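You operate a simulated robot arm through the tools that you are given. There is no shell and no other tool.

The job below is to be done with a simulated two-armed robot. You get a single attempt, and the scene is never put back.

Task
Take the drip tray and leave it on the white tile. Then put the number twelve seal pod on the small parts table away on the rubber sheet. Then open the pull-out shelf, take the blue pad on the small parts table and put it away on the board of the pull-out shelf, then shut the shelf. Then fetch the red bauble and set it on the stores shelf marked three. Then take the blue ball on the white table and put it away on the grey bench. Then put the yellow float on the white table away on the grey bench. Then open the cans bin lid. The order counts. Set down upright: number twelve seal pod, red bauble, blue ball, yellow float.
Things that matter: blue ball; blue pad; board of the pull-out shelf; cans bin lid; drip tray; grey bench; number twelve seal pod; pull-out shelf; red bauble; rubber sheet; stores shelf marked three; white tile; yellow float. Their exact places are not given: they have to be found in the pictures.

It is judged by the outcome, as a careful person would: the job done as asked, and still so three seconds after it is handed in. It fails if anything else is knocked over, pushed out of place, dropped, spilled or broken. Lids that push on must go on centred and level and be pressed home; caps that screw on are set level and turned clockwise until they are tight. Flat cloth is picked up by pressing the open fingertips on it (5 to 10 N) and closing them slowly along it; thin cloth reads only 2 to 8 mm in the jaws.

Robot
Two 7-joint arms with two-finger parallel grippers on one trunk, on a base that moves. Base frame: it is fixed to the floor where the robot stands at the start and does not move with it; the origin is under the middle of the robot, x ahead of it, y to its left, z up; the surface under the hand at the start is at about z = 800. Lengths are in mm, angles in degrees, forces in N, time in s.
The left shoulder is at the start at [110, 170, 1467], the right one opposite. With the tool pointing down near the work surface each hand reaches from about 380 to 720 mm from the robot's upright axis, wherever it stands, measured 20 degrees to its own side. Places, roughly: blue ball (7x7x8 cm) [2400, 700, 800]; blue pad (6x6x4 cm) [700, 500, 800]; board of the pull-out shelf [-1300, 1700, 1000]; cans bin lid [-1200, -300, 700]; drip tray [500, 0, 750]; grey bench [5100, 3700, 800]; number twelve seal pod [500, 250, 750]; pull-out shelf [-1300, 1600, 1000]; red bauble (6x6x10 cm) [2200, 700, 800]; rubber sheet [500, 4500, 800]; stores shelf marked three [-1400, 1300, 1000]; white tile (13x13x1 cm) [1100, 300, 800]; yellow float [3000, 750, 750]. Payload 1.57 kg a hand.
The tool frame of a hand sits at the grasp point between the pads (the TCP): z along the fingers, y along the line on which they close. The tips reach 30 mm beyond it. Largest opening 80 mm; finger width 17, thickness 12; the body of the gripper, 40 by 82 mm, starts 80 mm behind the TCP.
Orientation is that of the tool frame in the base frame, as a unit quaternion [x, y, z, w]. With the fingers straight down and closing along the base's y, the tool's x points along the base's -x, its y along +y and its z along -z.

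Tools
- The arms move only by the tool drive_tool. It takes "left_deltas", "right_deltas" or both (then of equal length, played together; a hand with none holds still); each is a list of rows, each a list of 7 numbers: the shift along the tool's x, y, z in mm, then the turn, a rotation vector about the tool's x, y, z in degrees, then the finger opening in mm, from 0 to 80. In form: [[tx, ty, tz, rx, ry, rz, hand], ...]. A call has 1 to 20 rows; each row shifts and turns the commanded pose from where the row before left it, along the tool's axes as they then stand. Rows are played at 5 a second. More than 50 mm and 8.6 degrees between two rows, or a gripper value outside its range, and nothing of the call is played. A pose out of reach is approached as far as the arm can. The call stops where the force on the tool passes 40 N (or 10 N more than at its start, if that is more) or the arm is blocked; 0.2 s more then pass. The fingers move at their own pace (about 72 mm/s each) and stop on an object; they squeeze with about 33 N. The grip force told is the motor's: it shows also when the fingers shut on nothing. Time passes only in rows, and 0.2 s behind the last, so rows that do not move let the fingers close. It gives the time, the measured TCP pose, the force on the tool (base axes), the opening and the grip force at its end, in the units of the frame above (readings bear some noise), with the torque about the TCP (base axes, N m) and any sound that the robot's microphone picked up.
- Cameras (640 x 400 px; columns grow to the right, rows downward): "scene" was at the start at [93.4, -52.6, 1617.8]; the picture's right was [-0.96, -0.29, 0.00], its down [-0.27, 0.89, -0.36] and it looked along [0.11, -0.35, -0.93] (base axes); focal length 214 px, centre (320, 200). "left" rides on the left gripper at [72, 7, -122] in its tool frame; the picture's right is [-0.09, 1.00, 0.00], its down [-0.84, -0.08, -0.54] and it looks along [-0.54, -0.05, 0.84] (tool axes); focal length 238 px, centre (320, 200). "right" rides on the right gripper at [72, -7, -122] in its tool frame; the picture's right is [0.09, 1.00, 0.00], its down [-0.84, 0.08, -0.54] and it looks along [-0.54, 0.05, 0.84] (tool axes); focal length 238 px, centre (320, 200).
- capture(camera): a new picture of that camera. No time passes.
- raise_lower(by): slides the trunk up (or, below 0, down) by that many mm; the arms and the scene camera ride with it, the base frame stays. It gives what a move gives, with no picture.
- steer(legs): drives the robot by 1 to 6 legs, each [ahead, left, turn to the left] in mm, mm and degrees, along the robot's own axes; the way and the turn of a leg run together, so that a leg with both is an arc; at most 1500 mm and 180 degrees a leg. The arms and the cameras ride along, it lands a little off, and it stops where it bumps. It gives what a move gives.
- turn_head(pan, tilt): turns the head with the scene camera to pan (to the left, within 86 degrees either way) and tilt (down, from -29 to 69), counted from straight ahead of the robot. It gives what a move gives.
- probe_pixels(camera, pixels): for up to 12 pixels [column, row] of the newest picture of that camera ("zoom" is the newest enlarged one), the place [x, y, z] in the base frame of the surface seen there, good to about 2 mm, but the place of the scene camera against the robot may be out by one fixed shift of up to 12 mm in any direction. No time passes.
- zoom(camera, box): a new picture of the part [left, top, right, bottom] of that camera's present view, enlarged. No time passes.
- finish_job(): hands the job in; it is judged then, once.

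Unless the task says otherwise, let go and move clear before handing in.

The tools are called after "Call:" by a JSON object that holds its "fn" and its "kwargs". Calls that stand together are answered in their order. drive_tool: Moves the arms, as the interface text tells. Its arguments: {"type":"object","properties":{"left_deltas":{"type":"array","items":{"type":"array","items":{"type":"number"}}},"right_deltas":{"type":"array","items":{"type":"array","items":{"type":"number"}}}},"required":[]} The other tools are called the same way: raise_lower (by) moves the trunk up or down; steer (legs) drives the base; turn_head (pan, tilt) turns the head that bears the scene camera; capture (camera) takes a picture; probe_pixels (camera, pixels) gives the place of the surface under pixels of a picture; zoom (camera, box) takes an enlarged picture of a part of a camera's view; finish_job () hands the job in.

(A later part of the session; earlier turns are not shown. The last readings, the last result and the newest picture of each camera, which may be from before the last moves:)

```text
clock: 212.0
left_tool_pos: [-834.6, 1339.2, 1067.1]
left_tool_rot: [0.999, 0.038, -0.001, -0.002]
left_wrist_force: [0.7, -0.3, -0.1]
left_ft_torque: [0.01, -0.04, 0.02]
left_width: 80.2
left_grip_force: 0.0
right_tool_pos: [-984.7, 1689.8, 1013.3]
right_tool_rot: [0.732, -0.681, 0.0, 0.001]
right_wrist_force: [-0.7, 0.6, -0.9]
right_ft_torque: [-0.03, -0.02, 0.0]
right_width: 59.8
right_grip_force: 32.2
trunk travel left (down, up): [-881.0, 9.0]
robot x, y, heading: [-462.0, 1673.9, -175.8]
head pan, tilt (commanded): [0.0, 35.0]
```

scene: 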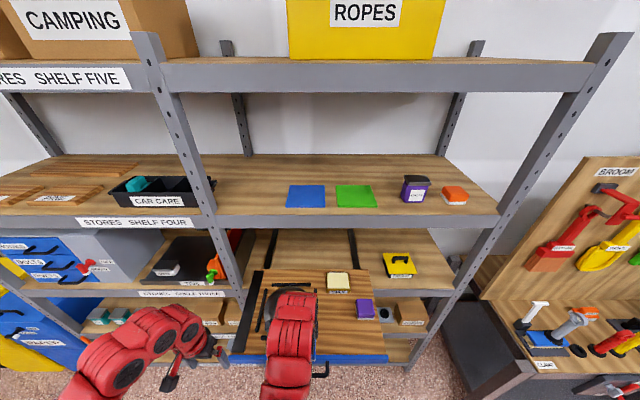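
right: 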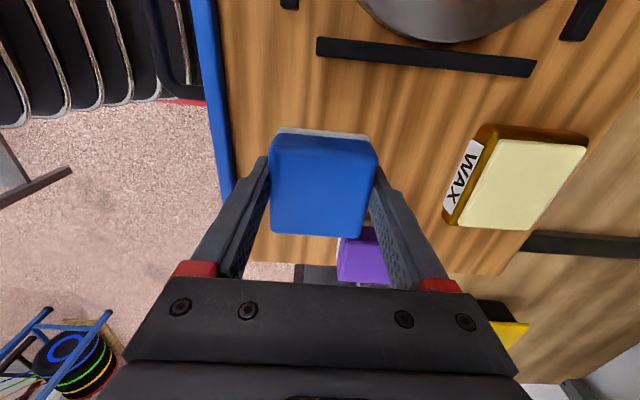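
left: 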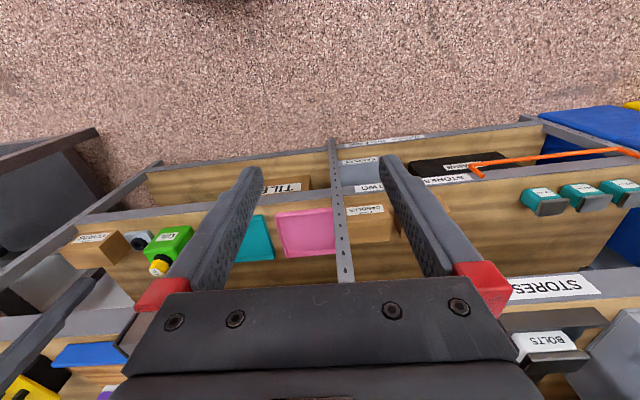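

Call:
{"fn": "drive_tool", "kwargs": {"right_deltas": [[0, 0, 1, 0, 0, 0, 0], [0, 0, 0, 0, 0, 0, 0]]}}

Call:
{"fn": "drive_tool", "kwargs": {"right_deltas": [[0, 0, 1, 0, 0, 0, 0], [0, 0, 0, 0, 0, 0, 0]]}}

```text
clock: 212.6
left_tool_pos: [-833.7, 1339.9, 1067.6]
left_tool_rot: [0.999, 0.037, -0.002, -0.002]
left_wrist_force: [0.1, -0.2, 0.4]
left_ft_torque: [0.02, -0.01, 0.03]
left_width: 79.8
left_grip_force: 0.1
right_tool_pos: [-985.0, 1690.0, 1013.6]
right_tool_rot: [0.732, -0.681, 0.0, 0.002]
right_wrist_force: [-1.6, 1.7, 9.5]
right_ft_torque: [0.15, -0.25, 0.08]
right_width: 59.1
right_grip_force: 32.7
trunk travel left (down, up): [-881.0, 9.0]
robot x, y, heading: [-464.5, 1674.2, -175.5]
head pan, tilt (commanded): [0.0, 35.0]
```

```text
clock: 213.2
left_tool_pos: [-833.2, 1339.7, 1068.6]
left_tool_rot: [0.999, 0.038, -0.003, -0.001]
left_wrist_force: [-0.6, 0.1, -0.4]
left_ft_torque: [0.03, 0.0, -0.03]
left_width: 80.0
left_grip_force: 0.1
right_tool_pos: [-983.4, 1689.7, 1012.7]
right_tool_rot: [0.732, -0.682, -0.002, 0.003]
right_wrist_force: [-3.8, 1.1, 25.9]
right_ft_torque: [0.22, -0.34, 0.0]
right_width: 59.4
right_grip_force: 32.3
trunk travel left (down, up): [-881.0, 9.0]
robot x, y, heading: [-465.4, 1675.6, -175.7]
head pan, tilt (commanded): [0.0, 35.0]
```

The pad is down (contact 26 N). I'll back off 1 mm, open gently and lift straight up.

Call:
{"fn": "drive_tool", "kwargs": {"right_deltas": [[0, 0, -1.2, 0, 0, 0, 59], [0, 0, 0, 0, 0, 0, 62], [0, 0, 0, 0, 0, 0, 66], [0, 0, 0, 0, 0, 0, 72], [0, 0, 0, 0, 0, 0, 76], [0, 0, 0, 0, 0, 0, 76], [0, 0, -10, 0, 0, 0, 76], [0, 0, -20, 0, 0, 0, 76], [0, 0, -20, 0, 0, 0, 76], [0, 0, -10, 0, 0, 0, 76], [0, 0, 0, 0, 0, 0, 76]]}}

Call:
{"fn": "capture", "kwargs": {"camera": "right"}}

```text
clock: 215.6
left_tool_pos: [-836.0, 1339.7, 1068.7]
left_tool_rot: [0.999, 0.038, -0.001, -0.002]
left_wrist_force: [1.1, 1.0, 0.0]
left_ft_torque: [0.01, -0.03, -0.02]
left_width: 79.8
left_grip_force: 0.1
right_tool_pos: [-985.3, 1689.2, 1068.9]
right_tool_rot: [0.732, -0.681, -0.003, 0.003]
right_wrist_force: [-0.5, -1.1, -0.2]
right_ft_torque: [-0.03, -0.04, -0.01]
right_width: 75.7
right_grip_force: 0.0
trunk travel left (down, up): [-881.0, 9.0]
robot x, y, heading: [-466.5, 1677.0, -176.1]
head pan, tilt (commanded): [0.0, 35.0]
```

```text
taken
```

right: 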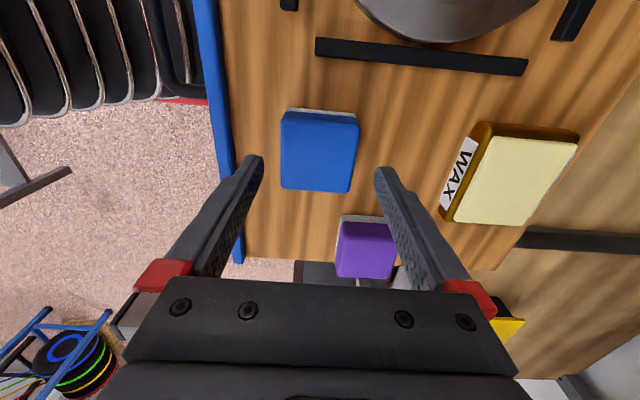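

The blue pad sits on the board at (318,150), clear of the other items. Now to shut the shelf: I'll back off, tilt the hand forward again and regrip the handle to push it in.

Call:
{"fn": "steer", "kwargs": {"legs": [[-180, 0, 0]]}}

Call:
{"fn": "drive_tool", "kwargs": {"right_deltas": [[0, 0, 0, -7.5, 0, 0, 60], [0, 0, 0, -7.5, 0, 0, 50], [0, 0, 0, -7.5, 0, 0, 40], [0, 0, 0, -7.5, 0, 0, 36], [0, 0, 0, -7.5, 0, 0, 36], [0, 0, 0, -7.5, 0, 0, 36], [0, 0, 0, 0, 0, 0, 36]]}}

Call:
{"fn": "capture", "kwargs": {"camera": "right"}}

```text
clock: 217.1
left_tool_pos: [-659.5, 1352.2, 1067.8]
left_tool_rot: [0.999, 0.038, -0.001, -0.001]
left_wrist_force: [-0.8, -0.3, 0.1]
left_ft_torque: [0.01, 0.0, 0.0]
left_width: 80.0
left_grip_force: 0.0
right_tool_pos: [-809.8, 1701.5, 1068.2]
right_tool_rot: [0.733, -0.68, -0.002, 0.001]
right_wrist_force: [-0.6, 0.0, -0.4]
right_ft_torque: [-0.01, 0.0, 0.01]
right_width: 76.2
right_grip_force: 0.1
trunk travel left (down, up): [-881.0, 9.0]
robot x, y, heading: [-287.3, 1692.0, -175.6]
head pan, tilt (commanded): [0.0, 35.0]
```

```text
clock: 218.7
left_tool_pos: [-657.4, 1352.5, 1068.6]
left_tool_rot: [0.999, 0.038, -0.002, -0.001]
left_wrist_force: [0.0, 0.5, 0.1]
left_ft_torque: [-0.01, -0.02, -0.02]
left_width: 80.3
left_grip_force: 0.1
right_tool_pos: [-808.1, 1701.8, 1070.3]
right_tool_rot: [0.676, -0.628, -0.263, 0.283]
right_wrist_force: [-0.1, -0.2, 0.2]
right_ft_torque: [-0.02, 0.0, -0.01]
right_width: 36.0
right_grip_force: 0.1
trunk travel left (down, up): [-881.0, 9.0]
robot x, y, heading: [-286.4, 1687.0, -175.7]
head pan, tilt (commanded): [0.0, 35.0]
```

```text
taken
```

right: 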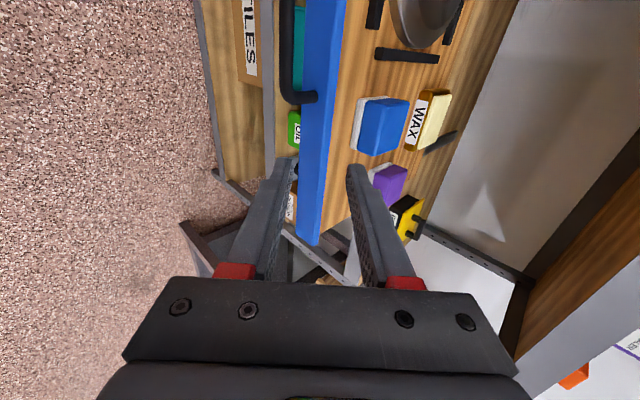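

The tilt works in this roll too. I'll probe the handle from here: bar at (287,50), end at (308,97).

Call:
{"fn": "probe_pixels", "kwargs": {"camera": "right", "pixels": [[287, 50], [287, 20], [288, 80], [308, 97], [298, 97], [315, 60], [330, 60], [318, 20]]}}

```text
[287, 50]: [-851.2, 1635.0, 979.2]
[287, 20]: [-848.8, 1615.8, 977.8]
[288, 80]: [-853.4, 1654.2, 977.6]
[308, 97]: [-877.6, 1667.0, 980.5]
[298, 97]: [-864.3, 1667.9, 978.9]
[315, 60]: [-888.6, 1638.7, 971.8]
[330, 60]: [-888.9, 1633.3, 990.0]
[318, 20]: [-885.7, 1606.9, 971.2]
```

Bar centre is about (−851, 1609, 975). I'll move to a pre-grasp point 70 mm short along the finger direction.

Call:
{"fn": "drive_tool", "kwargs": {"right_deltas": [[30, -11, 6, 0, 0, 0, 36], [30, -11, 6, 0, 0, 0, 36], [29.5, -11.4, 5.5, 0, 0, 0, 36], [0, 0, 0, 0, 0, 0, 36]]}}

Call:
{"fn": "capture", "kwargs": {"camera": "right"}}

Call:
{"fn": "probe_pixels", "kwargs": {"camera": "right", "pixels": [[310, 120], [312, 150], [310, 90], [330, 130], [340, 100], [300, 60]]}}

```text
clock: 219.7
left_tool_pos: [-657.3, 1352.5, 1067.5]
left_tool_rot: [0.999, 0.037, -0.002, -0.002]
left_wrist_force: [0.0, -0.1, 0.0]
left_ft_torque: [-0.02, -0.02, -0.01]
left_width: 79.6
left_grip_force: 0.1
right_tool_pos: [-788.9, 1614.8, 1032.6]
right_tool_rot: [0.675, -0.629, -0.262, 0.283]
right_wrist_force: [-0.4, -0.1, 0.2]
right_ft_torque: [0.03, 0.04, 0.02]
right_width: 36.1
right_grip_force: 0.0
trunk travel left (down, up): [-881.0, 9.0]
robot x, y, heading: [-286.1, 1689.5, -175.8]
head pan, tilt (commanded): [0.0, 35.0]
```

```text
taken
```

right: 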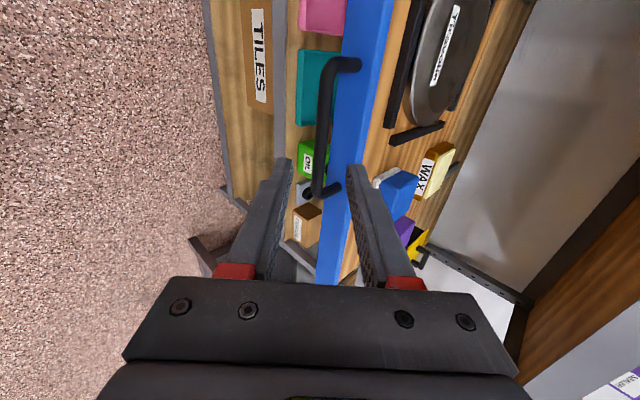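

```text
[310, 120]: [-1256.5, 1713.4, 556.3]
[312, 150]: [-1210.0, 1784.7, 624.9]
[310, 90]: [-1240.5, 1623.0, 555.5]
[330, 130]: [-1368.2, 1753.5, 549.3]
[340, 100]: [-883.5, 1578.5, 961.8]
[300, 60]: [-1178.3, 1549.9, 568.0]
```

Call:
{"fn": "probe_pixels", "kwargs": {"camera": "right", "pixels": [[324, 110], [322, 140], [320, 165], [326, 85], [345, 65], [330, 187], [360, 110]]}}

```text
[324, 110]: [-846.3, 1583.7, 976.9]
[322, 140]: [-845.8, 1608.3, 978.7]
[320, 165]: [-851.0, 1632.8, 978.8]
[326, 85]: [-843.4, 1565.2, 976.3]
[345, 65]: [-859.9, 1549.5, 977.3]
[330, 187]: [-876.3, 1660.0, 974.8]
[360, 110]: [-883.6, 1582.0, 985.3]
```

The bar is on line (1.5 mm off) and 84 mm ahead. I'll advance 69 mm and then close to a loose 16 mm cage around the bar.

Call:
{"fn": "drive_tool", "kwargs": {"right_deltas": [[0, 0.8, 20, 0, 0, 0, 36], [0, 0.7, 20, 0, 0, 0, 36], [0, 0, 15, 0, 0, 0, 36], [0, 0, 14, 0, 0, 0, 36], [0, 0, 0, 0, 0, 0, 36]]}}

Call:
{"fn": "capture", "kwargs": {"camera": "right"}}

```text
clock: 220.9
left_tool_pos: [-657.3, 1352.3, 1068.8]
left_tool_rot: [0.999, 0.037, -0.003, -0.002]
left_wrist_force: [-0.3, -0.4, -0.2]
left_ft_torque: [0.0, -0.02, 0.02]
left_width: 80.0
left_grip_force: 0.0
right_tool_pos: [-839.7, 1610.7, 986.1]
right_tool_rot: [0.676, -0.628, -0.262, 0.283]
right_wrist_force: [0.5, -0.8, -0.4]
right_ft_torque: [-0.02, 0.03, -0.05]
right_width: 36.0
right_grip_force: 0.1
trunk travel left (down, up): [-881.0, 9.0]
robot x, y, heading: [-284.8, 1687.0, -175.6]
head pan, tilt (commanded): [0.0, 35.0]
```

```text
taken
```

right: 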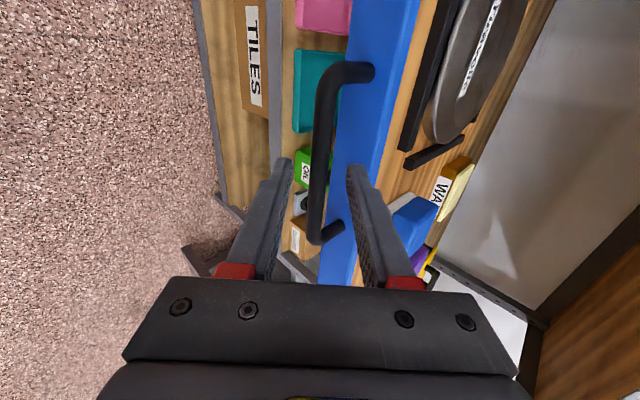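

The bar is between the fingers. I'll close to 18 mm (loose) and push by driving the base forward 70 mm first.

Call:
{"fn": "drive_tool", "kwargs": {"right_deltas": [[0, 0, 0, 0, 0, 0, 26], [0, 0, 0, 0, 0, 0, 18], [0, 0, 0, 0, 0, 0, 18]]}}

Call:
{"fn": "steer", "kwargs": {"legs": [[70, 0, 0]]}}

Call:
{"fn": "capture", "kwargs": {"camera": "right"}}

Call:
{"fn": "capture", "kwargs": {"camera": "scene"}}

```text
clock: 221.7
left_tool_pos: [-658.2, 1353.2, 1067.0]
left_tool_rot: [0.999, 0.037, -0.002, -0.002]
left_wrist_force: [1.1, 0.9, 0.1]
left_ft_torque: [0.01, 0.0, 0.01]
left_width: 79.8
left_grip_force: 0.0
right_tool_pos: [-839.8, 1610.5, 986.3]
right_tool_rot: [0.676, -0.628, -0.263, 0.282]
right_wrist_force: [-1.1, 0.0, 0.3]
right_ft_torque: [-0.01, -0.02, 0.01]
right_width: 17.7
right_grip_force: 0.0
trunk travel left (down, up): [-881.0, 9.0]
robot x, y, heading: [-285.3, 1687.9, -175.5]
head pan, tilt (commanded): [0.0, 35.0]
```

```text
clock: 222.7
left_tool_pos: [-725.3, 1347.3, 1068.7]
left_tool_rot: [0.999, 0.039, -0.003, -0.002]
left_wrist_force: [-0.4, 0.4, -0.8]
left_ft_torque: [-0.03, 0.02, 0.01]
left_width: 80.2
left_grip_force: 0.1
right_tool_pos: [-907.4, 1605.4, 986.5]
right_tool_rot: [0.676, -0.627, -0.263, 0.283]
right_wrist_force: [0.1, -0.3, -0.3]
right_ft_torque: [0.06, -0.01, 0.02]
right_width: 18.0
right_grip_force: 0.1
trunk travel left (down, up): [-881.0, 9.0]
robot x, y, heading: [-354.6, 1681.7, -175.6]
head pan, tilt (commanded): [0.0, 35.0]
```

```text
taken
```

right: 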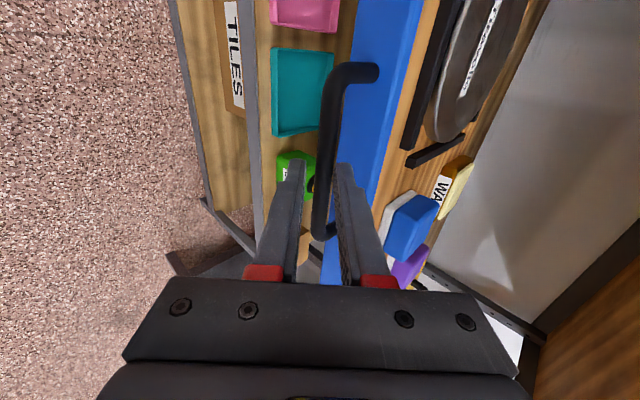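

```text
taken
```

scene: 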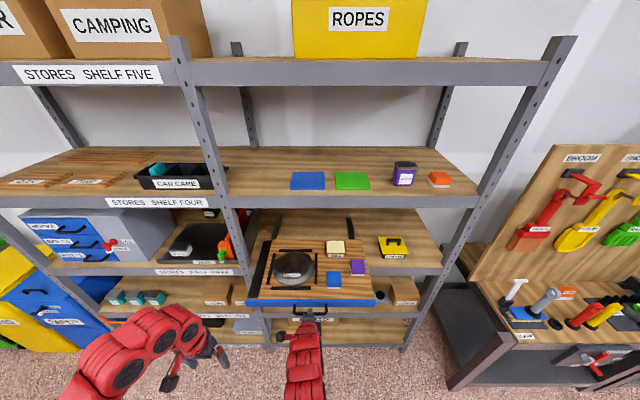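

The shelf moved in ~68 mm smoothly. I'll drive another 80 mm.

Call:
{"fn": "steer", "kwargs": {"legs": [[80, 0, 0]]}}

Call:
{"fn": "capture", "kwargs": {"camera": "right"}}

```text
clock: 223.7
left_tool_pos: [-803.3, 1342.0, 1068.7]
left_tool_rot: [0.999, 0.038, -0.003, -0.002]
left_wrist_force: [-1.0, 0.7, -0.2]
left_ft_torque: [0.04, 0.02, 0.01]
left_width: 80.0
left_grip_force: 0.0
right_tool_pos: [-988.3, 1599.1, 987.2]
right_tool_rot: [0.676, -0.627, -0.262, 0.284]
right_wrist_force: [0.2, 0.5, 0.1]
right_ft_torque: [0.02, -0.02, 0.0]
right_width: 18.0
right_grip_force: 0.0
trunk travel left (down, up): [-881.0, 9.0]
robot x, y, heading: [-432.3, 1676.1, -175.7]
head pan, tilt (commanded): [0.0, 35.0]
```

```text
taken
```

right: 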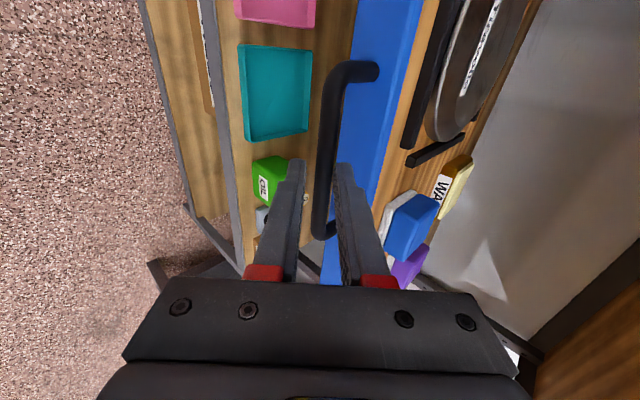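

About 130 mm remain. I'll push on with the arm along the slide direction, watching force.

Call:
{"fn": "drive_tool", "kwargs": {"right_deltas": [[0, 7, 7.1, 0, 0, 0, 18], [0, 7, 7.1, 0, 0, 0, 18], [0, 7, 7.1, 0, 0, 0, 18], [0, 7, 7.1, 0, 0, 0, 18], [0, 7, 7.1, 0, 0, 0, 18], [0, 7, 7.1, 0, 0, 0, 18]]}}

Call:
{"fn": "drive_tool", "kwargs": {"right_deltas": [[0, 7, 7.1, 0, 0, 0, 18], [0, 7, 7.1, 0, 0, 0, 18], [0, 7, 7.1, 0, 0, 0, 18]]}}

Call:
{"fn": "capture", "kwargs": {"camera": "right"}}

```text
clock: 225.1
left_tool_pos: [-807.1, 1342.7, 1067.7]
left_tool_rot: [0.999, 0.038, -0.002, -0.002]
left_wrist_force: [0.4, 0.4, 0.3]
left_ft_torque: [0.0, -0.01, 0.0]
left_width: 80.0
left_grip_force: 0.1
right_tool_pos: [-1049.2, 1594.7, 985.4]
right_tool_rot: [0.675, -0.629, -0.263, 0.283]
right_wrist_force: [3.2, 0.4, -7.7]
right_ft_torque: [0.04, -0.01, -0.01]
right_width: 24.2
right_grip_force: 3.5
trunk travel left (down, up): [-881.0, 9.0]
robot x, y, heading: [-436.6, 1679.9, -175.8]
head pan, tilt (commanded): [0.0, 35.0]
```

```text
clock: 225.9
left_tool_pos: [-805.9, 1340.3, 1066.7]
left_tool_rot: [0.999, 0.038, -0.002, -0.001]
left_wrist_force: [-0.1, 0.7, -0.2]
left_ft_torque: [0.02, -0.01, -0.03]
left_width: 80.0
left_grip_force: 0.0
right_tool_pos: [-1078.4, 1592.8, 985.9]
right_tool_rot: [0.676, -0.628, -0.262, 0.282]
right_wrist_force: [4.6, 0.2, -7.1]
right_ft_torque: [-0.04, -0.09, 0.12]
right_width: 24.6
right_grip_force: 4.0
trunk travel left (down, up): [-881.0, 9.0]
robot x, y, heading: [-433.7, 1676.9, -175.7]
head pan, tilt (commanded): [0.0, 35.0]
```

```text
taken
```

right: 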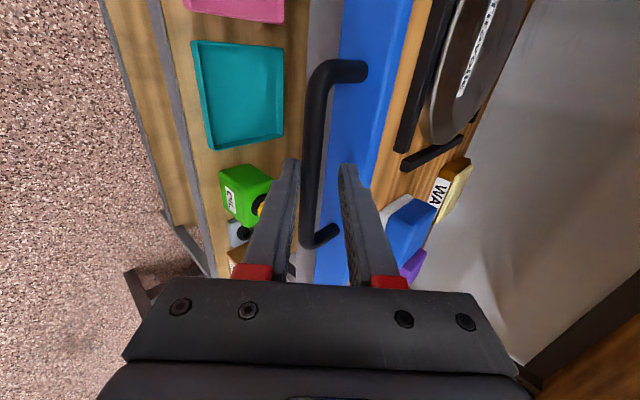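

The bar has nudged the fingers to 24 mm. I'll grip it fully for control and push the last ~45 mm.

Call:
{"fn": "drive_tool", "kwargs": {"right_deltas": [[0, 0, 0, 0, 0, 0, 10], [0, 0, 0, 0, 0, 0, 0], [0, 0, 0, 0, 0, 0, 0]]}}

Call:
{"fn": "drive_tool", "kwargs": {"right_deltas": [[0, 7, 7.1, 0, 0, 0, 0], [0, 7, 7.1, 0, 0, 0, 0]]}}

Call:
{"fn": "capture", "kwargs": {"camera": "right"}}

```text
clock: 226.7
left_tool_pos: [-809.9, 1340.3, 1067.9]
left_tool_rot: [0.999, 0.037, -0.001, -0.002]
left_wrist_force: [0.7, 0.4, -0.5]
left_ft_torque: [-0.02, -0.02, 0.01]
left_width: 79.9
left_grip_force: 0.0
right_tool_pos: [-1077.9, 1594.3, 982.5]
right_tool_rot: [0.677, -0.629, -0.261, 0.281]
right_wrist_force: [4.2, -0.7, -26.9]
right_ft_torque: [0.01, -0.3, 0.06]
right_width: 11.4
right_grip_force: 28.7
trunk travel left (down, up): [-881.0, 9.0]
robot x, y, heading: [-435.0, 1674.2, -175.6]
head pan, tilt (commanded): [0.0, 35.0]
```

```text
clock: 227.3
left_tool_pos: [-808.3, 1341.5, 1066.2]
left_tool_rot: [0.999, 0.037, -0.001, -0.002]
left_wrist_force: [0.1, 0.3, -0.8]
left_ft_torque: [0.02, 0.01, 0.03]
left_width: 79.9
left_grip_force: 0.0
right_tool_pos: [-1098.7, 1590.7, 982.2]
right_tool_rot: [0.677, -0.628, -0.261, 0.28]
right_wrist_force: [4.2, 2.4, -30.9]
right_ft_torque: [-0.11, -0.3, 0.3]
right_width: 12.0
right_grip_force: 28.5
trunk travel left (down, up): [-881.0, 9.0]
robot x, y, heading: [-437.2, 1677.6, -175.6]
head pan, tilt (commanded): [0.0, 35.0]
```

```text
taken
```

right: 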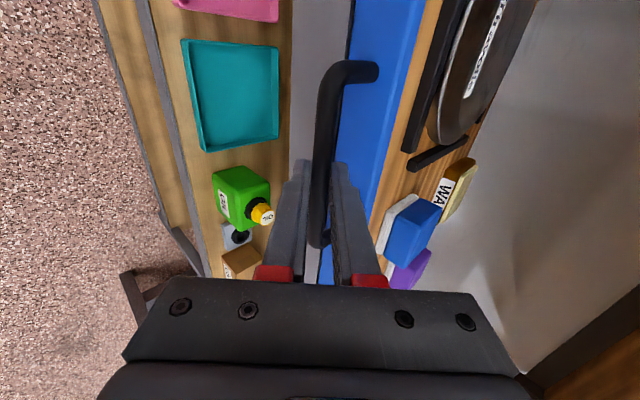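

The hand sits ~3–4 mm high (−31 N in z). I'll relax it downward and push the remaining ~20 mm in small steps.

Call:
{"fn": "drive_tool", "kwargs": {"right_deltas": [[0, -2.3, 2.3, 0, 0, 0, 0], [0, 3.5, 3.5, 0, 0, 0, 0], [0, 3.5, 3.5, 0, 0, 0, 0]]}}

Call:
{"fn": "drive_tool", "kwargs": {"right_deltas": [[0, 2.8, 2.8, 0, 0, 0, 0], [0, 2.8, 2.8, 0, 0, 0, 0]]}}

Call:
{"fn": "capture", "kwargs": {"camera": "scene"}}

```text
clock: 228.1
left_tool_pos: [-807.7, 1341.4, 1066.7]
left_tool_rot: [0.999, 0.037, -0.001, -0.001]
left_wrist_force: [-0.1, 0.2, -0.2]
left_ft_torque: [0.0, -0.04, -0.01]
left_width: 80.1
left_grip_force: 0.1
right_tool_pos: [-1109.5, 1590.9, 981.9]
right_tool_rot: [0.675, -0.628, -0.262, 0.283]
right_wrist_force: [0.9, 3.1, -16.6]
right_ft_torque: [0.04, -0.17, 0.14]
right_width: 11.8
right_grip_force: 28.6
trunk travel left (down, up): [-881.0, 9.0]
robot x, y, heading: [-433.6, 1674.1, -175.6]
head pan, tilt (commanded): [0.0, 35.0]
```

```text
clock: 228.7
left_tool_pos: [-806.2, 1341.7, 1066.5]
left_tool_rot: [0.999, 0.037, -0.002, -0.002]
left_wrist_force: [-0.5, 0.3, -0.1]
left_ft_torque: [-0.02, 0.02, -0.02]
left_width: 79.9
left_grip_force: 0.1
right_tool_pos: [-1116.3, 1590.1, 982.6]
right_tool_rot: [0.676, -0.628, -0.262, 0.283]
right_wrist_force: [2.5, 2.0, -11.3]
right_ft_torque: [0.02, -0.17, 0.21]
right_width: 11.7
right_grip_force: 29.1
trunk travel left (down, up): [-881.0, 9.0]
robot x, y, heading: [-436.4, 1674.5, -175.6]
head pan, tilt (commanded): [0.0, 35.0]
```

```text
taken
```

scene: 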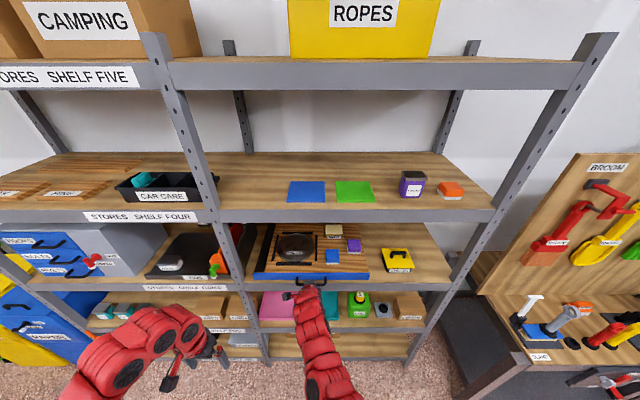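

Nearly shut, with no stop felt yet. I'll keep pushing a few mm at a time.

Call:
{"fn": "drive_tool", "kwargs": {"right_deltas": [[0, 2.8, 2.8, 0, 0, 0, 0], [0, 2.8, 2.8, 0, 0, 0, 0]]}}

Call:
{"fn": "drive_tool", "kwargs": {"right_deltas": [[0, 2.8, 2.8, 0, 0, 0, 0], [0, 2.8, 2.8, 0, 0, 0, 0]]}}

```text
clock: 229.3
left_tool_pos: [-804.9, 1341.6, 1067.4]
left_tool_rot: [0.999, 0.038, -0.003, -0.002]
left_wrist_force: [-0.8, 0.6, 0.4]
left_ft_torque: [0.0, 0.02, -0.04]
left_width: 80.1
left_grip_force: 0.0
right_tool_pos: [-1121.1, 1590.2, 981.2]
right_tool_rot: [0.676, -0.628, -0.262, 0.282]
right_wrist_force: [16.8, 4.1, -12.8]
right_ft_torque: [0.18, -0.27, -0.09]
right_width: 11.8
right_grip_force: 28.8
trunk travel left (down, up): [-881.0, 9.0]
robot x, y, heading: [-435.6, 1678.9, -175.5]
head pan, tilt (commanded): [0.0, 35.0]
```

```text
clock: 229.9
left_tool_pos: [-801.0, 1342.7, 1070.8]
left_tool_rot: [0.999, 0.038, -0.003, -0.001]
left_wrist_force: [-0.3, 0.1, 0.5]
left_ft_torque: [-0.01, -0.01, -0.01]
left_width: 80.1
left_grip_force: 0.1
right_tool_pos: [-1121.7, 1589.6, 982.9]
right_tool_rot: [0.677, -0.629, -0.26, 0.28]
right_wrist_force: [20.4, 5.0, 10.7]
right_ft_torque: [0.12, -0.15, 0.0]
right_width: 11.8
right_grip_force: 29.6
trunk travel left (down, up): [-881.0, 9.0]
robot x, y, heading: [-434.9, 1678.1, -175.7]
head pan, tilt (commanded): [0.0, 35.0]
stopped in row 2 (right hand): the force on the tool passed its limit at 43 N (the readings are from after the stop); the commanded pose is now the measured one
```

The shelf is shut against its stop (43 N). I'll open slightly and withdraw along the finger direction.

Call:
{"fn": "drive_tool", "kwargs": {"right_deltas": [[0, -1, -1, 0, 0, 0, 12], [0, 0, 0, 0, 0, 0, 20], [0, 0, 0, 0, 0, 0, 27], [0, 0, 0, 0, 0, 0, 27], [0, 0, -8, 0, 0, 0, 27], [0, 0, -15, 0, 0, 0, 30], [0, 0, -25, 0, 0, 0, 30], [0, 0, -25, 0, 0, 0, 30], [0, 0, 0, 0, 0, 0, 30]]}}

Call:
{"fn": "capture", "kwargs": {"camera": "right"}}

Call:
{"fn": "probe_pixels", "kwargs": {"camera": "right", "pixels": [[320, 130], [350, 60], [365, 110]]}}

```text
clock: 231.9
left_tool_pos: [-805.0, 1341.4, 1066.9]
left_tool_rot: [0.999, 0.038, -0.001, -0.001]
left_wrist_force: [0.4, -0.2, 0.0]
left_ft_torque: [-0.02, -0.02, -0.01]
left_width: 80.2
left_grip_force: 0.1
right_tool_pos: [-1073.2, 1592.4, 1030.9]
right_tool_rot: [0.677, -0.63, -0.26, 0.279]
right_wrist_force: [-0.1, 0.4, -0.1]
right_ft_torque: [0.0, 0.01, -0.03]
right_width: 30.0
right_grip_force: 0.1
trunk travel left (down, up): [-881.0, 9.0]
robot x, y, heading: [-433.0, 1671.1, -175.9]
head pan, tilt (commanded): [0.0, 35.0]
```

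```text
taken
```

right: 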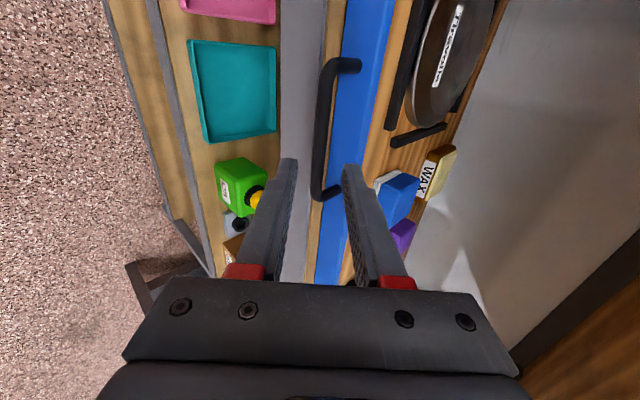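

```text
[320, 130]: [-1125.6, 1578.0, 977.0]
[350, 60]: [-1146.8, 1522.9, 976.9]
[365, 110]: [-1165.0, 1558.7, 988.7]
```

The bar is back at its original closed position (−1126, 1578), so the shelf is fully shut with the pad on it. Next is the red bauble; first I'll look for free room on stores shelf three.

Call:
{"fn": "steer", "kwargs": {"legs": [[-250, 0, 0]]}}

Call:
{"fn": "turn_head", "kwargs": {"pan": 15, "tilt": 30}}

Call:
{"fn": "capture", "kwargs": {"camera": "scene"}}

Call:
{"fn": "zoom", "kwargs": {"camera": "scene", "box": [100, 170, 340, 320]}}

Call:
{"fn": "zoom", "kwargs": {"camera": "scene", "box": [320, 170, 520, 310]}}

```text
clock: 233.7
left_tool_pos: [-558.2, 1358.9, 1068.5]
left_tool_rot: [0.999, 0.038, -0.001, -0.001]
left_wrist_force: [-0.3, 0.4, 0.1]
left_ft_torque: [-0.01, -0.02, 0.03]
left_width: 79.9
left_grip_force: 0.1
right_tool_pos: [-827.2, 1609.8, 1030.4]
right_tool_rot: [0.678, -0.628, -0.26, 0.281]
right_wrist_force: [0.2, 0.5, 0.6]
right_ft_torque: [0.0, 0.01, -0.01]
right_width: 30.0
right_grip_force: 0.0
trunk travel left (down, up): [-881.0, 9.0]
robot x, y, heading: [-186.1, 1692.8, -175.8]
head pan, tilt (commanded): [0.0, 35.0]
```

```text
clock: 234.5
left_tool_pos: [-557.8, 1359.7, 1067.4]
left_tool_rot: [0.999, 0.037, -0.001, -0.002]
left_wrist_force: [-0.1, -0.1, -0.5]
left_ft_torque: [0.02, 0.01, -0.01]
left_width: 80.0
left_grip_force: 0.1
right_tool_pos: [-826.5, 1609.7, 1030.9]
right_tool_rot: [0.678, -0.628, -0.259, 0.28]
right_wrist_force: [-0.4, 0.9, 0.7]
right_ft_torque: [-0.01, -0.04, 0.02]
right_width: 29.8
right_grip_force: 0.0
trunk travel left (down, up): [-881.0, 9.0]
robot x, y, heading: [-188.7, 1697.2, -175.4]
head pan, tilt (commanded): [15.0, 30.0]
```

```text
taken
```

scene: 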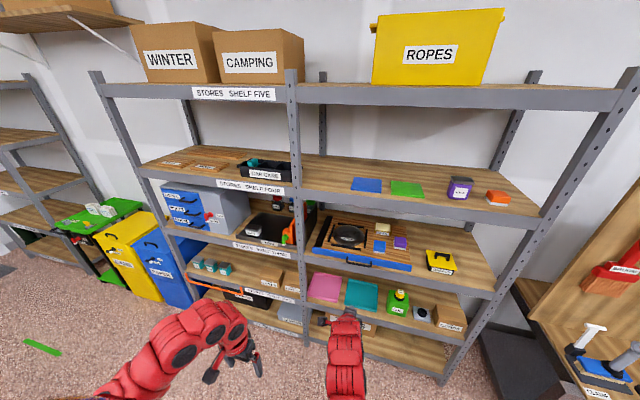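

```text
2.67 times, centred on (220, 245) of scene
```

zoom: 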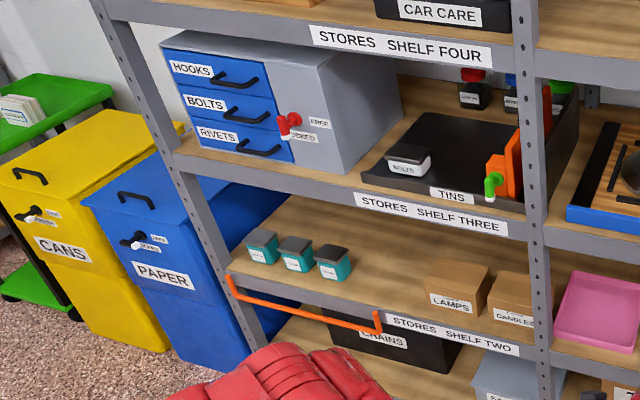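

```text
2.86 times, centred on (420, 240) of scene
```

zoom: 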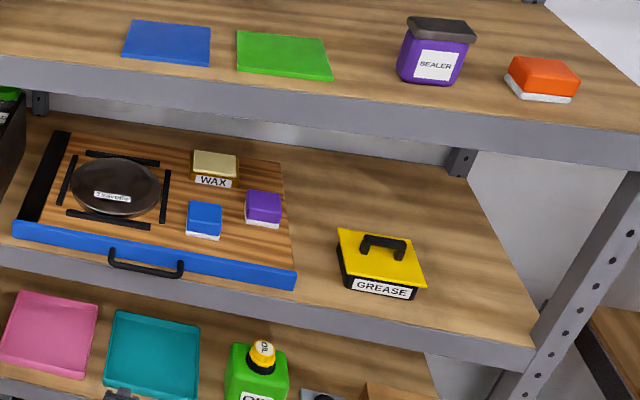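

Shelf three spans both bays; there's free wood right of the GREASE box and a gap between the drawers and the TINS tray. I'll probe extents and candidate spots.

Call:
{"fn": "probe_pixels", "kwargs": {"camera": "zoom", "pixels": [[460, 270], [430, 310], [500, 310], [320, 230], [330, 300], [345, 265], [415, 290], [380, 295], [520, 360], [440, 200], [395, 180], [470, 240]]}}

Call:
{"fn": "zoom", "kwargs": {"camera": "scene", "box": [100, 170, 340, 320]}}

Call:
{"fn": "probe_pixels", "kwargs": {"camera": "zoom", "pixels": [[350, 180], [330, 185], [365, 155], [300, 165], [335, 175], [362, 182], [395, 115], [410, 118], [185, 155], [545, 215], [430, 130], [350, 190]]}}

```text
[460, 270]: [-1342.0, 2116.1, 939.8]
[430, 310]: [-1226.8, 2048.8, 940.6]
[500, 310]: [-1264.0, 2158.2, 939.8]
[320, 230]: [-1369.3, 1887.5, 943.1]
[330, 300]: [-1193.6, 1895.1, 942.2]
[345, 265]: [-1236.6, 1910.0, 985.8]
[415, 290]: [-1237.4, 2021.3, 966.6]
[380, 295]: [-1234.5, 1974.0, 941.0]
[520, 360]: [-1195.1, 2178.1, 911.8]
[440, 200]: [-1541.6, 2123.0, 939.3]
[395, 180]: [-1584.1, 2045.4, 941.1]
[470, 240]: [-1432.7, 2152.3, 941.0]
```

```text
2.67 times, centred on (220, 245) of scene
```

zoom: 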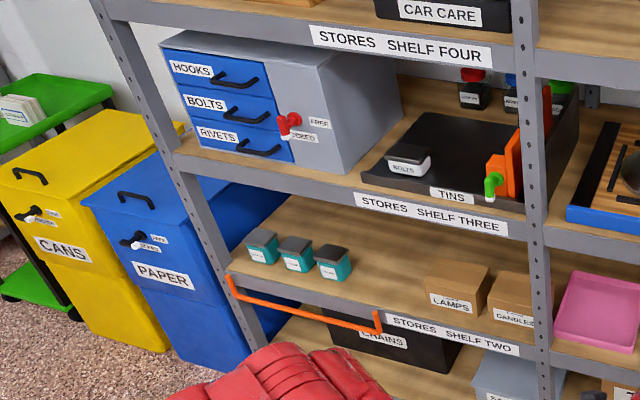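

```text
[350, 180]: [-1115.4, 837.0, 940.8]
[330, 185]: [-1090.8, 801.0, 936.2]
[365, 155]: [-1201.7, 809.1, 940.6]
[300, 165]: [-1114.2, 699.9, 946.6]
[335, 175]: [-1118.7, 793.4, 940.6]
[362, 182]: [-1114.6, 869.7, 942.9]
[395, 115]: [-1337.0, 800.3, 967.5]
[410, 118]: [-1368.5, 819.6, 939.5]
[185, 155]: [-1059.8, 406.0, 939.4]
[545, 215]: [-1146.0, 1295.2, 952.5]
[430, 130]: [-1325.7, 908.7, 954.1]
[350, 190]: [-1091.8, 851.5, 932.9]
```

Shelf three's surface is at z≈950 and there's a ~150 mm gap at its front above the label, around (−1150, 785). Now I'll set the right hand to a 45° forward tilt with lateral closing (for both picking and shelving the bauble), and drive to the white table.

Call:
{"fn": "drive_tool", "kwargs": {"right_deltas": [[0, 0, 0, 0, 0, -8.2, 40], [0, 0, 0, 0, 0, -8.2, 60], [0, 0, 0, 0, 0, -8.2, 80], [0, 0, 0, 0, 0, -8.2, 80], [0, 0, 0, 0, 0, -8.2, 80], [0, 0, 0, 0, 0, -8.2, 80], [0, 0, 0, 0, 0, -8.2, 80], [0, 0, 0, 0, 0, -8.2, 80], [0, 0, 0, 0, 0, -8.2, 80], [0, 0, 0, 0, 0, -8.2, 80], [0, 0, 0, 0, 0, -8, 80], [0, 0, 0, 0, 0, 0, 80]]}}

Call:
{"fn": "steer", "kwargs": {"legs": [[0, 0, 90], [0, 0, 85.5], [0, -350, 0], [1200, 0, 0], [1000, 0, 0]]}}

Call:
{"fn": "turn_head", "kwargs": {"pan": -30, "tilt": 35}}

Call:
{"fn": "capture", "kwargs": {"camera": "scene"}}

```text
clock: 237.1
left_tool_pos: [-558.2, 1358.6, 1068.0]
left_tool_rot: [0.999, 0.039, -0.001, -0.002]
left_wrist_force: [-0.5, 0.2, 0.3]
left_ft_torque: [-0.02, -0.03, 0.02]
left_width: 79.9
left_grip_force: 0.1
right_tool_pos: [-826.1, 1610.6, 1030.2]
right_tool_rot: [0.923, 0.036, -0.382, 0.015]
right_wrist_force: [-0.2, 0.0, 0.0]
right_ft_torque: [0.0, 0.02, 0.04]
right_width: 80.2
right_grip_force: 0.1
trunk travel left (down, up): [-881.0, 9.0]
robot x, y, heading: [-190.6, 1694.1, -175.3]
head pan, tilt (commanded): [15.0, 30.0]
```

```text
clock: 257.2
left_tool_pos: [2410.7, 1540.9, 1068.5]
left_tool_rot: [0.025, 1.0, -0.003, 0.002]
left_wrist_force: [-0.2, -0.1, -0.5]
left_ft_torque: [0.0, 0.01, 0.01]
left_width: 79.9
left_grip_force: 0.0
right_tool_pos: [2644.4, 1258.5, 1031.6]
right_tool_rot: [0.025, 0.924, -0.011, 0.382]
right_wrist_force: [0.1, -0.1, -0.3]
right_ft_torque: [0.0, 0.0, -0.03]
right_width: 79.7
right_grip_force: 0.1
trunk travel left (down, up): [-881.0, 9.0]
robot x, y, heading: [1997.9, 1256.5, -3.2]
head pan, tilt (commanded): [15.0, 30.0]
```

```text
clock: 258.3
left_tool_pos: [2413.0, 1540.6, 1067.7]
left_tool_rot: [0.025, 1.0, -0.002, 0.002]
left_wrist_force: [-0.2, -0.1, 0.5]
left_ft_torque: [-0.01, 0.01, -0.02]
left_width: 79.8
left_grip_force: 0.1
right_tool_pos: [2644.8, 1259.6, 1031.6]
right_tool_rot: [0.025, 0.924, -0.011, 0.382]
right_wrist_force: [-0.4, -1.1, -0.6]
right_ft_torque: [0.02, 0.0, 0.03]
right_width: 80.0
right_grip_force: 0.0
trunk travel left (down, up): [-881.0, 9.0]
robot x, y, heading: [2000.2, 1251.0, -3.3]
head pan, tilt (commanded): [-30.0, 35.0]
```

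```text
taken
```

scene: 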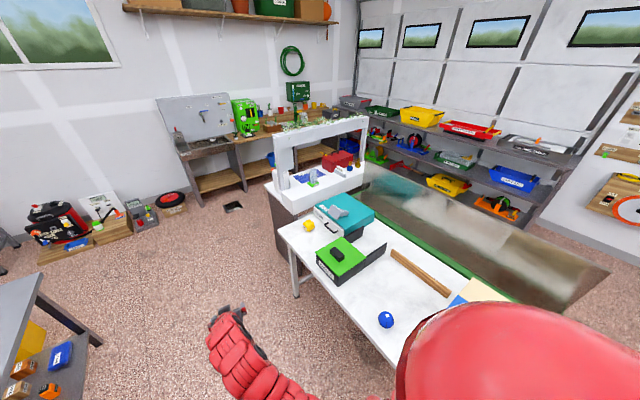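

The white table is ahead-right: blue ball at (386,319), yellow round item at (308,226). I'll turn the head more to the right to see the red bauble.

Call:
{"fn": "turn_head", "kwargs": {"pan": -65, "tilt": 40}}

Call:
{"fn": "capture", "kwargs": {"camera": "scene"}}

```text
clock: 259.3
left_tool_pos: [2409.9, 1541.1, 1068.5]
left_tool_rot: [0.025, 1.0, -0.001, 0.002]
left_wrist_force: [0.6, -0.2, -1.3]
left_ft_torque: [0.0, 0.0, -0.02]
left_width: 80.0
left_grip_force: 0.0
right_tool_pos: [2645.0, 1259.1, 1031.6]
right_tool_rot: [0.025, 0.924, -0.01, 0.382]
right_wrist_force: [0.1, 0.0, 0.6]
right_ft_torque: [-0.02, 0.0, 0.02]
right_width: 80.0
right_grip_force: 0.1
trunk travel left (down, up): [-881.0, 9.0]
robot x, y, heading: [2001.2, 1256.1, -3.0]
head pan, tilt (commanded): [-65.0, 40.0]
```

```text
taken
```

scene: 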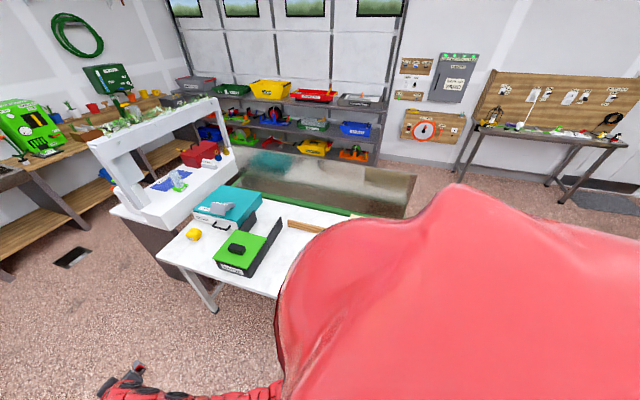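

The shoulder blocks the view, so I'll turn the robot to face the white table (−y).

Call:
{"fn": "steer", "kwargs": {"legs": [[-50, 150, -87]]}}

Call:
{"fn": "turn_head", "kwargs": {"pan": 0, "tilt": 40}}

Call:
{"fn": "capture", "kwargs": {"camera": "scene"}}

Call:
{"fn": "capture", "kwargs": {"camera": "right"}}

```text
clock: 263.4
left_tool_pos: [2384.5, 995.4, 1067.4]
left_tool_rot: [0.699, 0.715, -0.003, 0.0]
left_wrist_force: [0.0, 0.5, -0.6]
left_ft_torque: [-0.02, -0.03, 0.02]
left_width: 79.8
left_grip_force: 0.0
right_tool_pos: [2120.5, 741.5, 1031.3]
right_tool_rot: [0.647, 0.66, -0.268, 0.273]
right_wrist_force: [-0.1, 0.3, 0.7]
right_ft_torque: [0.0, 0.0, -0.01]
right_width: 80.1
right_grip_force: 0.0
trunk travel left (down, up): [-881.0, 9.0]
robot x, y, heading: [2067.5, 1383.8, -88.9]
head pan, tilt (commanded): [-65.0, 40.0]
```

```text
clock: 264.8
left_tool_pos: [2384.1, 994.3, 1067.6]
left_tool_rot: [0.699, 0.715, -0.002, 0.001]
left_wrist_force: [-0.2, -0.3, 0.5]
left_ft_torque: [0.0, 0.01, 0.05]
left_width: 80.1
left_grip_force: 0.1
right_tool_pos: [2119.9, 740.7, 1029.9]
right_tool_rot: [0.647, 0.66, -0.267, 0.273]
right_wrist_force: [-0.6, -0.8, -0.3]
right_ft_torque: [0.01, 0.0, 0.02]
right_width: 80.1
right_grip_force: 0.0
trunk travel left (down, up): [-881.0, 9.0]
robot x, y, heading: [2067.3, 1385.2, -88.7]
head pan, tilt (commanded): [0.0, 40.0]
```

```text
taken
```

scene: 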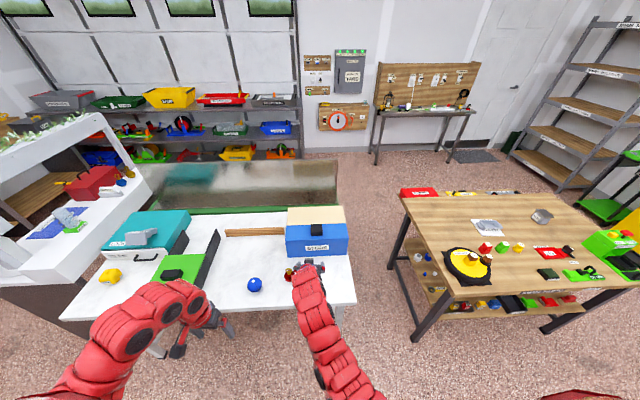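

```text
taken
```

right: 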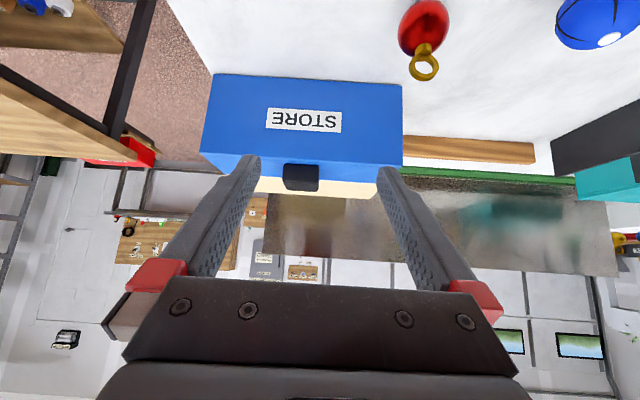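

The red bauble with its gold ring is at (425,40) in the right view, blue ball at (600,20). I'll zoom and measure both.

Call:
{"fn": "zoom", "kwargs": {"camera": "right", "box": [370, 0, 640, 110]}}

Call:
{"fn": "probe_pixels", "kwargs": {"camera": "right", "pixels": [[425, 15], [405, 25], [443, 25], [425, 45], [424, 66], [415, 70], [432, 70], [600, 10], [610, 40], [565, 25], [400, 100], [470, 100]]}}

Call:
{"fn": "zoom", "kwargs": {"camera": "scene", "box": [60, 190, 380, 370]}}

```text
2.37 times, centred on (505, 55) of right
```

zoom: 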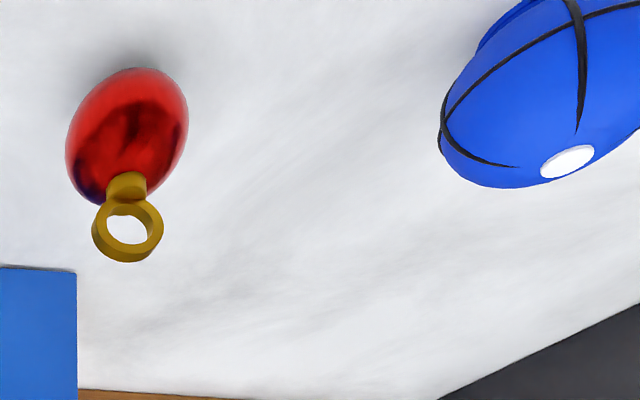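

```text
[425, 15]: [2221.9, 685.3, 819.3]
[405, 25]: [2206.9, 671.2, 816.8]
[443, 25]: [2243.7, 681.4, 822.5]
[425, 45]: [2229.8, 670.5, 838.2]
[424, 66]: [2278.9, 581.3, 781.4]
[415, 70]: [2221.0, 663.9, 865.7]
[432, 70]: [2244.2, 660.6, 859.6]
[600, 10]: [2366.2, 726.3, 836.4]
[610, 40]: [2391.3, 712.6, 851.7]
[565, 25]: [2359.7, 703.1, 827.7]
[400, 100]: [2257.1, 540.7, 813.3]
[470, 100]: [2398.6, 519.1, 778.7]
```

```text
2.00 times, centred on (220, 280) of scene
```

zoom: 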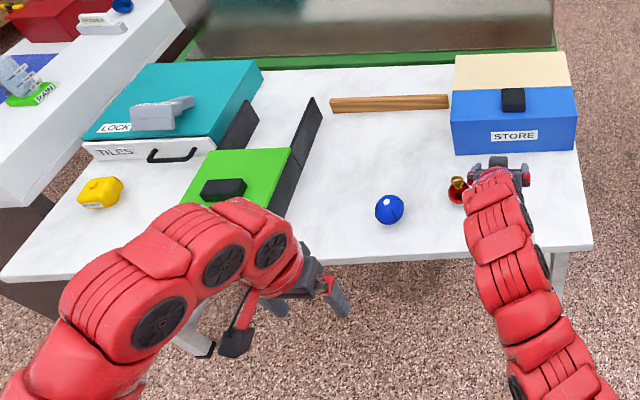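

The bauble is a ~60 mm sphere centred near (2226, 668) on the white table (z≈780), with a cap and ring on top. I'll check the heights of nearby boxes before moving in.

Call:
{"fn": "probe_pixels", "kwargs": {"camera": "scene", "pixels": [[315, 215], [340, 225], [316, 230], [320, 250], [255, 285], [290, 276], [182, 272], [145, 225], [112, 275], [350, 300], [80, 320], [200, 260]]}}

```text
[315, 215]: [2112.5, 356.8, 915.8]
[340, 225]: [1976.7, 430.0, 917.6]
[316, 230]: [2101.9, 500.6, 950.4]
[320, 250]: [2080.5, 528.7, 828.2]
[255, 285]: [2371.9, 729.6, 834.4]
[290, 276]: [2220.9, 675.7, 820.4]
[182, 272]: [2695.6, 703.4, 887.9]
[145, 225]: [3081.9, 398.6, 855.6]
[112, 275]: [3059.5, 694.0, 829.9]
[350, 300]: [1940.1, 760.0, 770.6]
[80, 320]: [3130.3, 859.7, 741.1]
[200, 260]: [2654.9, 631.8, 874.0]
```

Nothing nearby is above z≈960. I'll shift the robot so the bauble is straight ahead of the right hand.

Call:
{"fn": "steer", "kwargs": {"legs": [[100, 205, -1.2]]}}

Call:
{"fn": "capture", "kwargs": {"camera": "right"}}

Call:
{"fn": "capture", "kwargs": {"camera": "scene"}}

```text
clock: 266.5
left_tool_pos: [2581.3, 893.3, 1068.1]
left_tool_rot: [0.707, 0.707, -0.002, 0.0]
left_wrist_force: [-0.1, 0.0, 0.1]
left_ft_torque: [0.03, -0.01, 0.01]
left_width: 79.9
left_grip_force: 0.1
right_tool_pos: [2310.5, 644.3, 1032.0]
right_tool_rot: [0.655, 0.652, -0.271, 0.27]
right_wrist_force: [0.5, 0.5, 0.9]
right_ft_torque: [0.02, -0.01, -0.01]
right_width: 79.9
right_grip_force: 0.1
trunk travel left (down, up): [-881.0, 9.0]
robot x, y, heading: [2273.3, 1285.7, -90.2]
head pan, tilt (commanded): [0.0, 40.0]
```

```text
taken
```

right: 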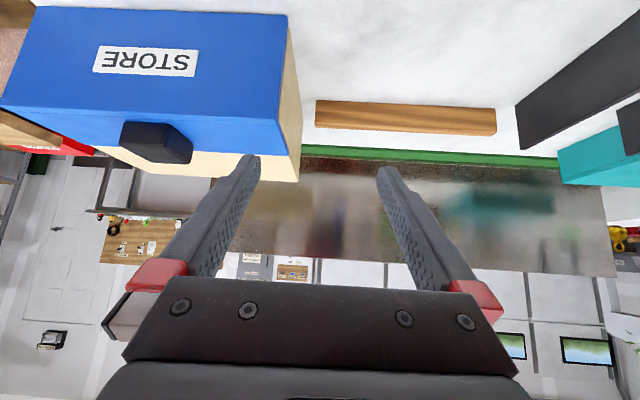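

```text
taken
```

scene: 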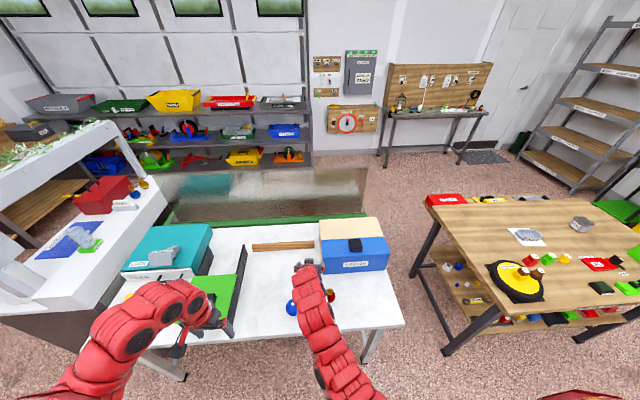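

I'll bring the hand back and down to a pre-grasp pose about 130 mm short of the bauble along the finger direction.

Call:
{"fn": "drive_tool", "kwargs": {"right_deltas": [[34, -17, 1, 0, 0, 0, 80], [34, -17, 1, 0, 0, 0, 80], [34, -17, 1, 0, 0, 0, 80], [34, -17, 1, 0, 0, 0, 80], [34, -17, 2, 0, 0, 0, 80], [0, 0, 0, 0, 0, 0, 80]]}}

Call:
{"fn": "capture", "kwargs": {"camera": "right"}}

```text
clock: 267.9
left_tool_pos: [2582.0, 891.3, 1066.9]
left_tool_rot: [0.707, 0.707, -0.001, 0.0]
left_wrist_force: [0.2, -0.3, 0.1]
left_ft_torque: [0.0, -0.01, 0.02]
left_width: 80.2
left_grip_force: 0.0
right_tool_pos: [2226.8, 760.4, 907.0]
right_tool_rot: [0.654, 0.653, -0.27, 0.27]
right_wrist_force: [-0.4, 0.2, 0.6]
right_ft_torque: [0.0, 0.01, 0.01]
right_width: 79.9
right_grip_force: 0.1
trunk travel left (down, up): [-881.0, 9.0]
robot x, y, heading: [2275.6, 1283.9, -90.2]
head pan, tilt (commanded): [0.0, 40.0]
```

```text
taken
```

right: 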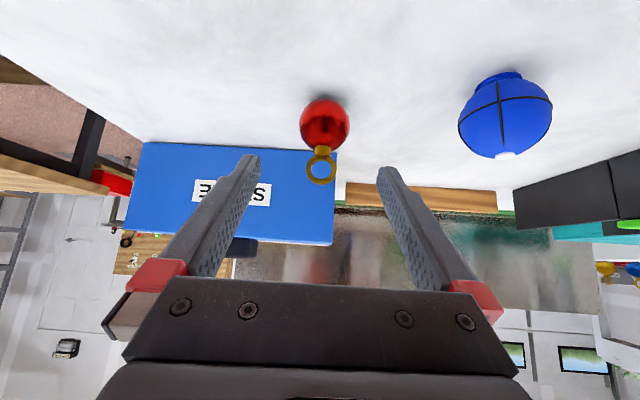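

The bauble is right between the finger lines at (324,125), ring up. I'll probe its outline.

Call:
{"fn": "zoom", "kwargs": {"camera": "right", "box": [280, 80, 380, 200]}}

Call:
{"fn": "probe_pixels", "kwargs": {"camera": "right", "pixels": [[303, 125], [347, 125], [325, 125], [325, 105], [325, 145], [320, 155], [309, 168], [334, 168], [320, 182], [470, 115], [545, 115], [505, 130]]}}

```text
3.33 times, centred on (330, 140) of right
```

zoom: 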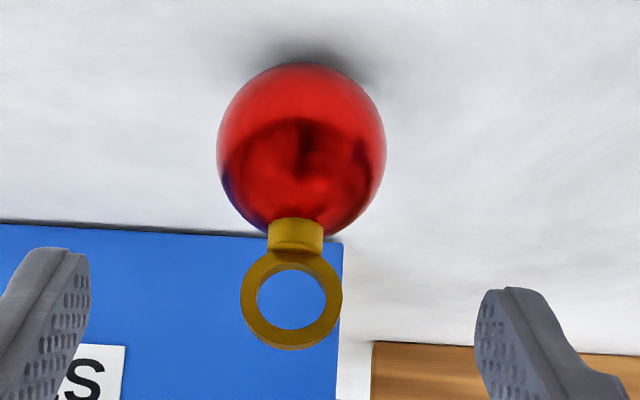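

```text
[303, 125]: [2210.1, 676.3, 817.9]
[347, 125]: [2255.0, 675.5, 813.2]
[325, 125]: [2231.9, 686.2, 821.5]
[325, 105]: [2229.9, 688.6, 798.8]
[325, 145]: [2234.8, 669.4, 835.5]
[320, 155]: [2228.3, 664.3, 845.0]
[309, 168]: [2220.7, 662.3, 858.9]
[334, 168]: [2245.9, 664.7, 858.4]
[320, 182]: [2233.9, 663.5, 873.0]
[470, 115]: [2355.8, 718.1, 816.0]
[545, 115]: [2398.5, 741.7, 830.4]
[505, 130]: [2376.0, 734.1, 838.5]
```

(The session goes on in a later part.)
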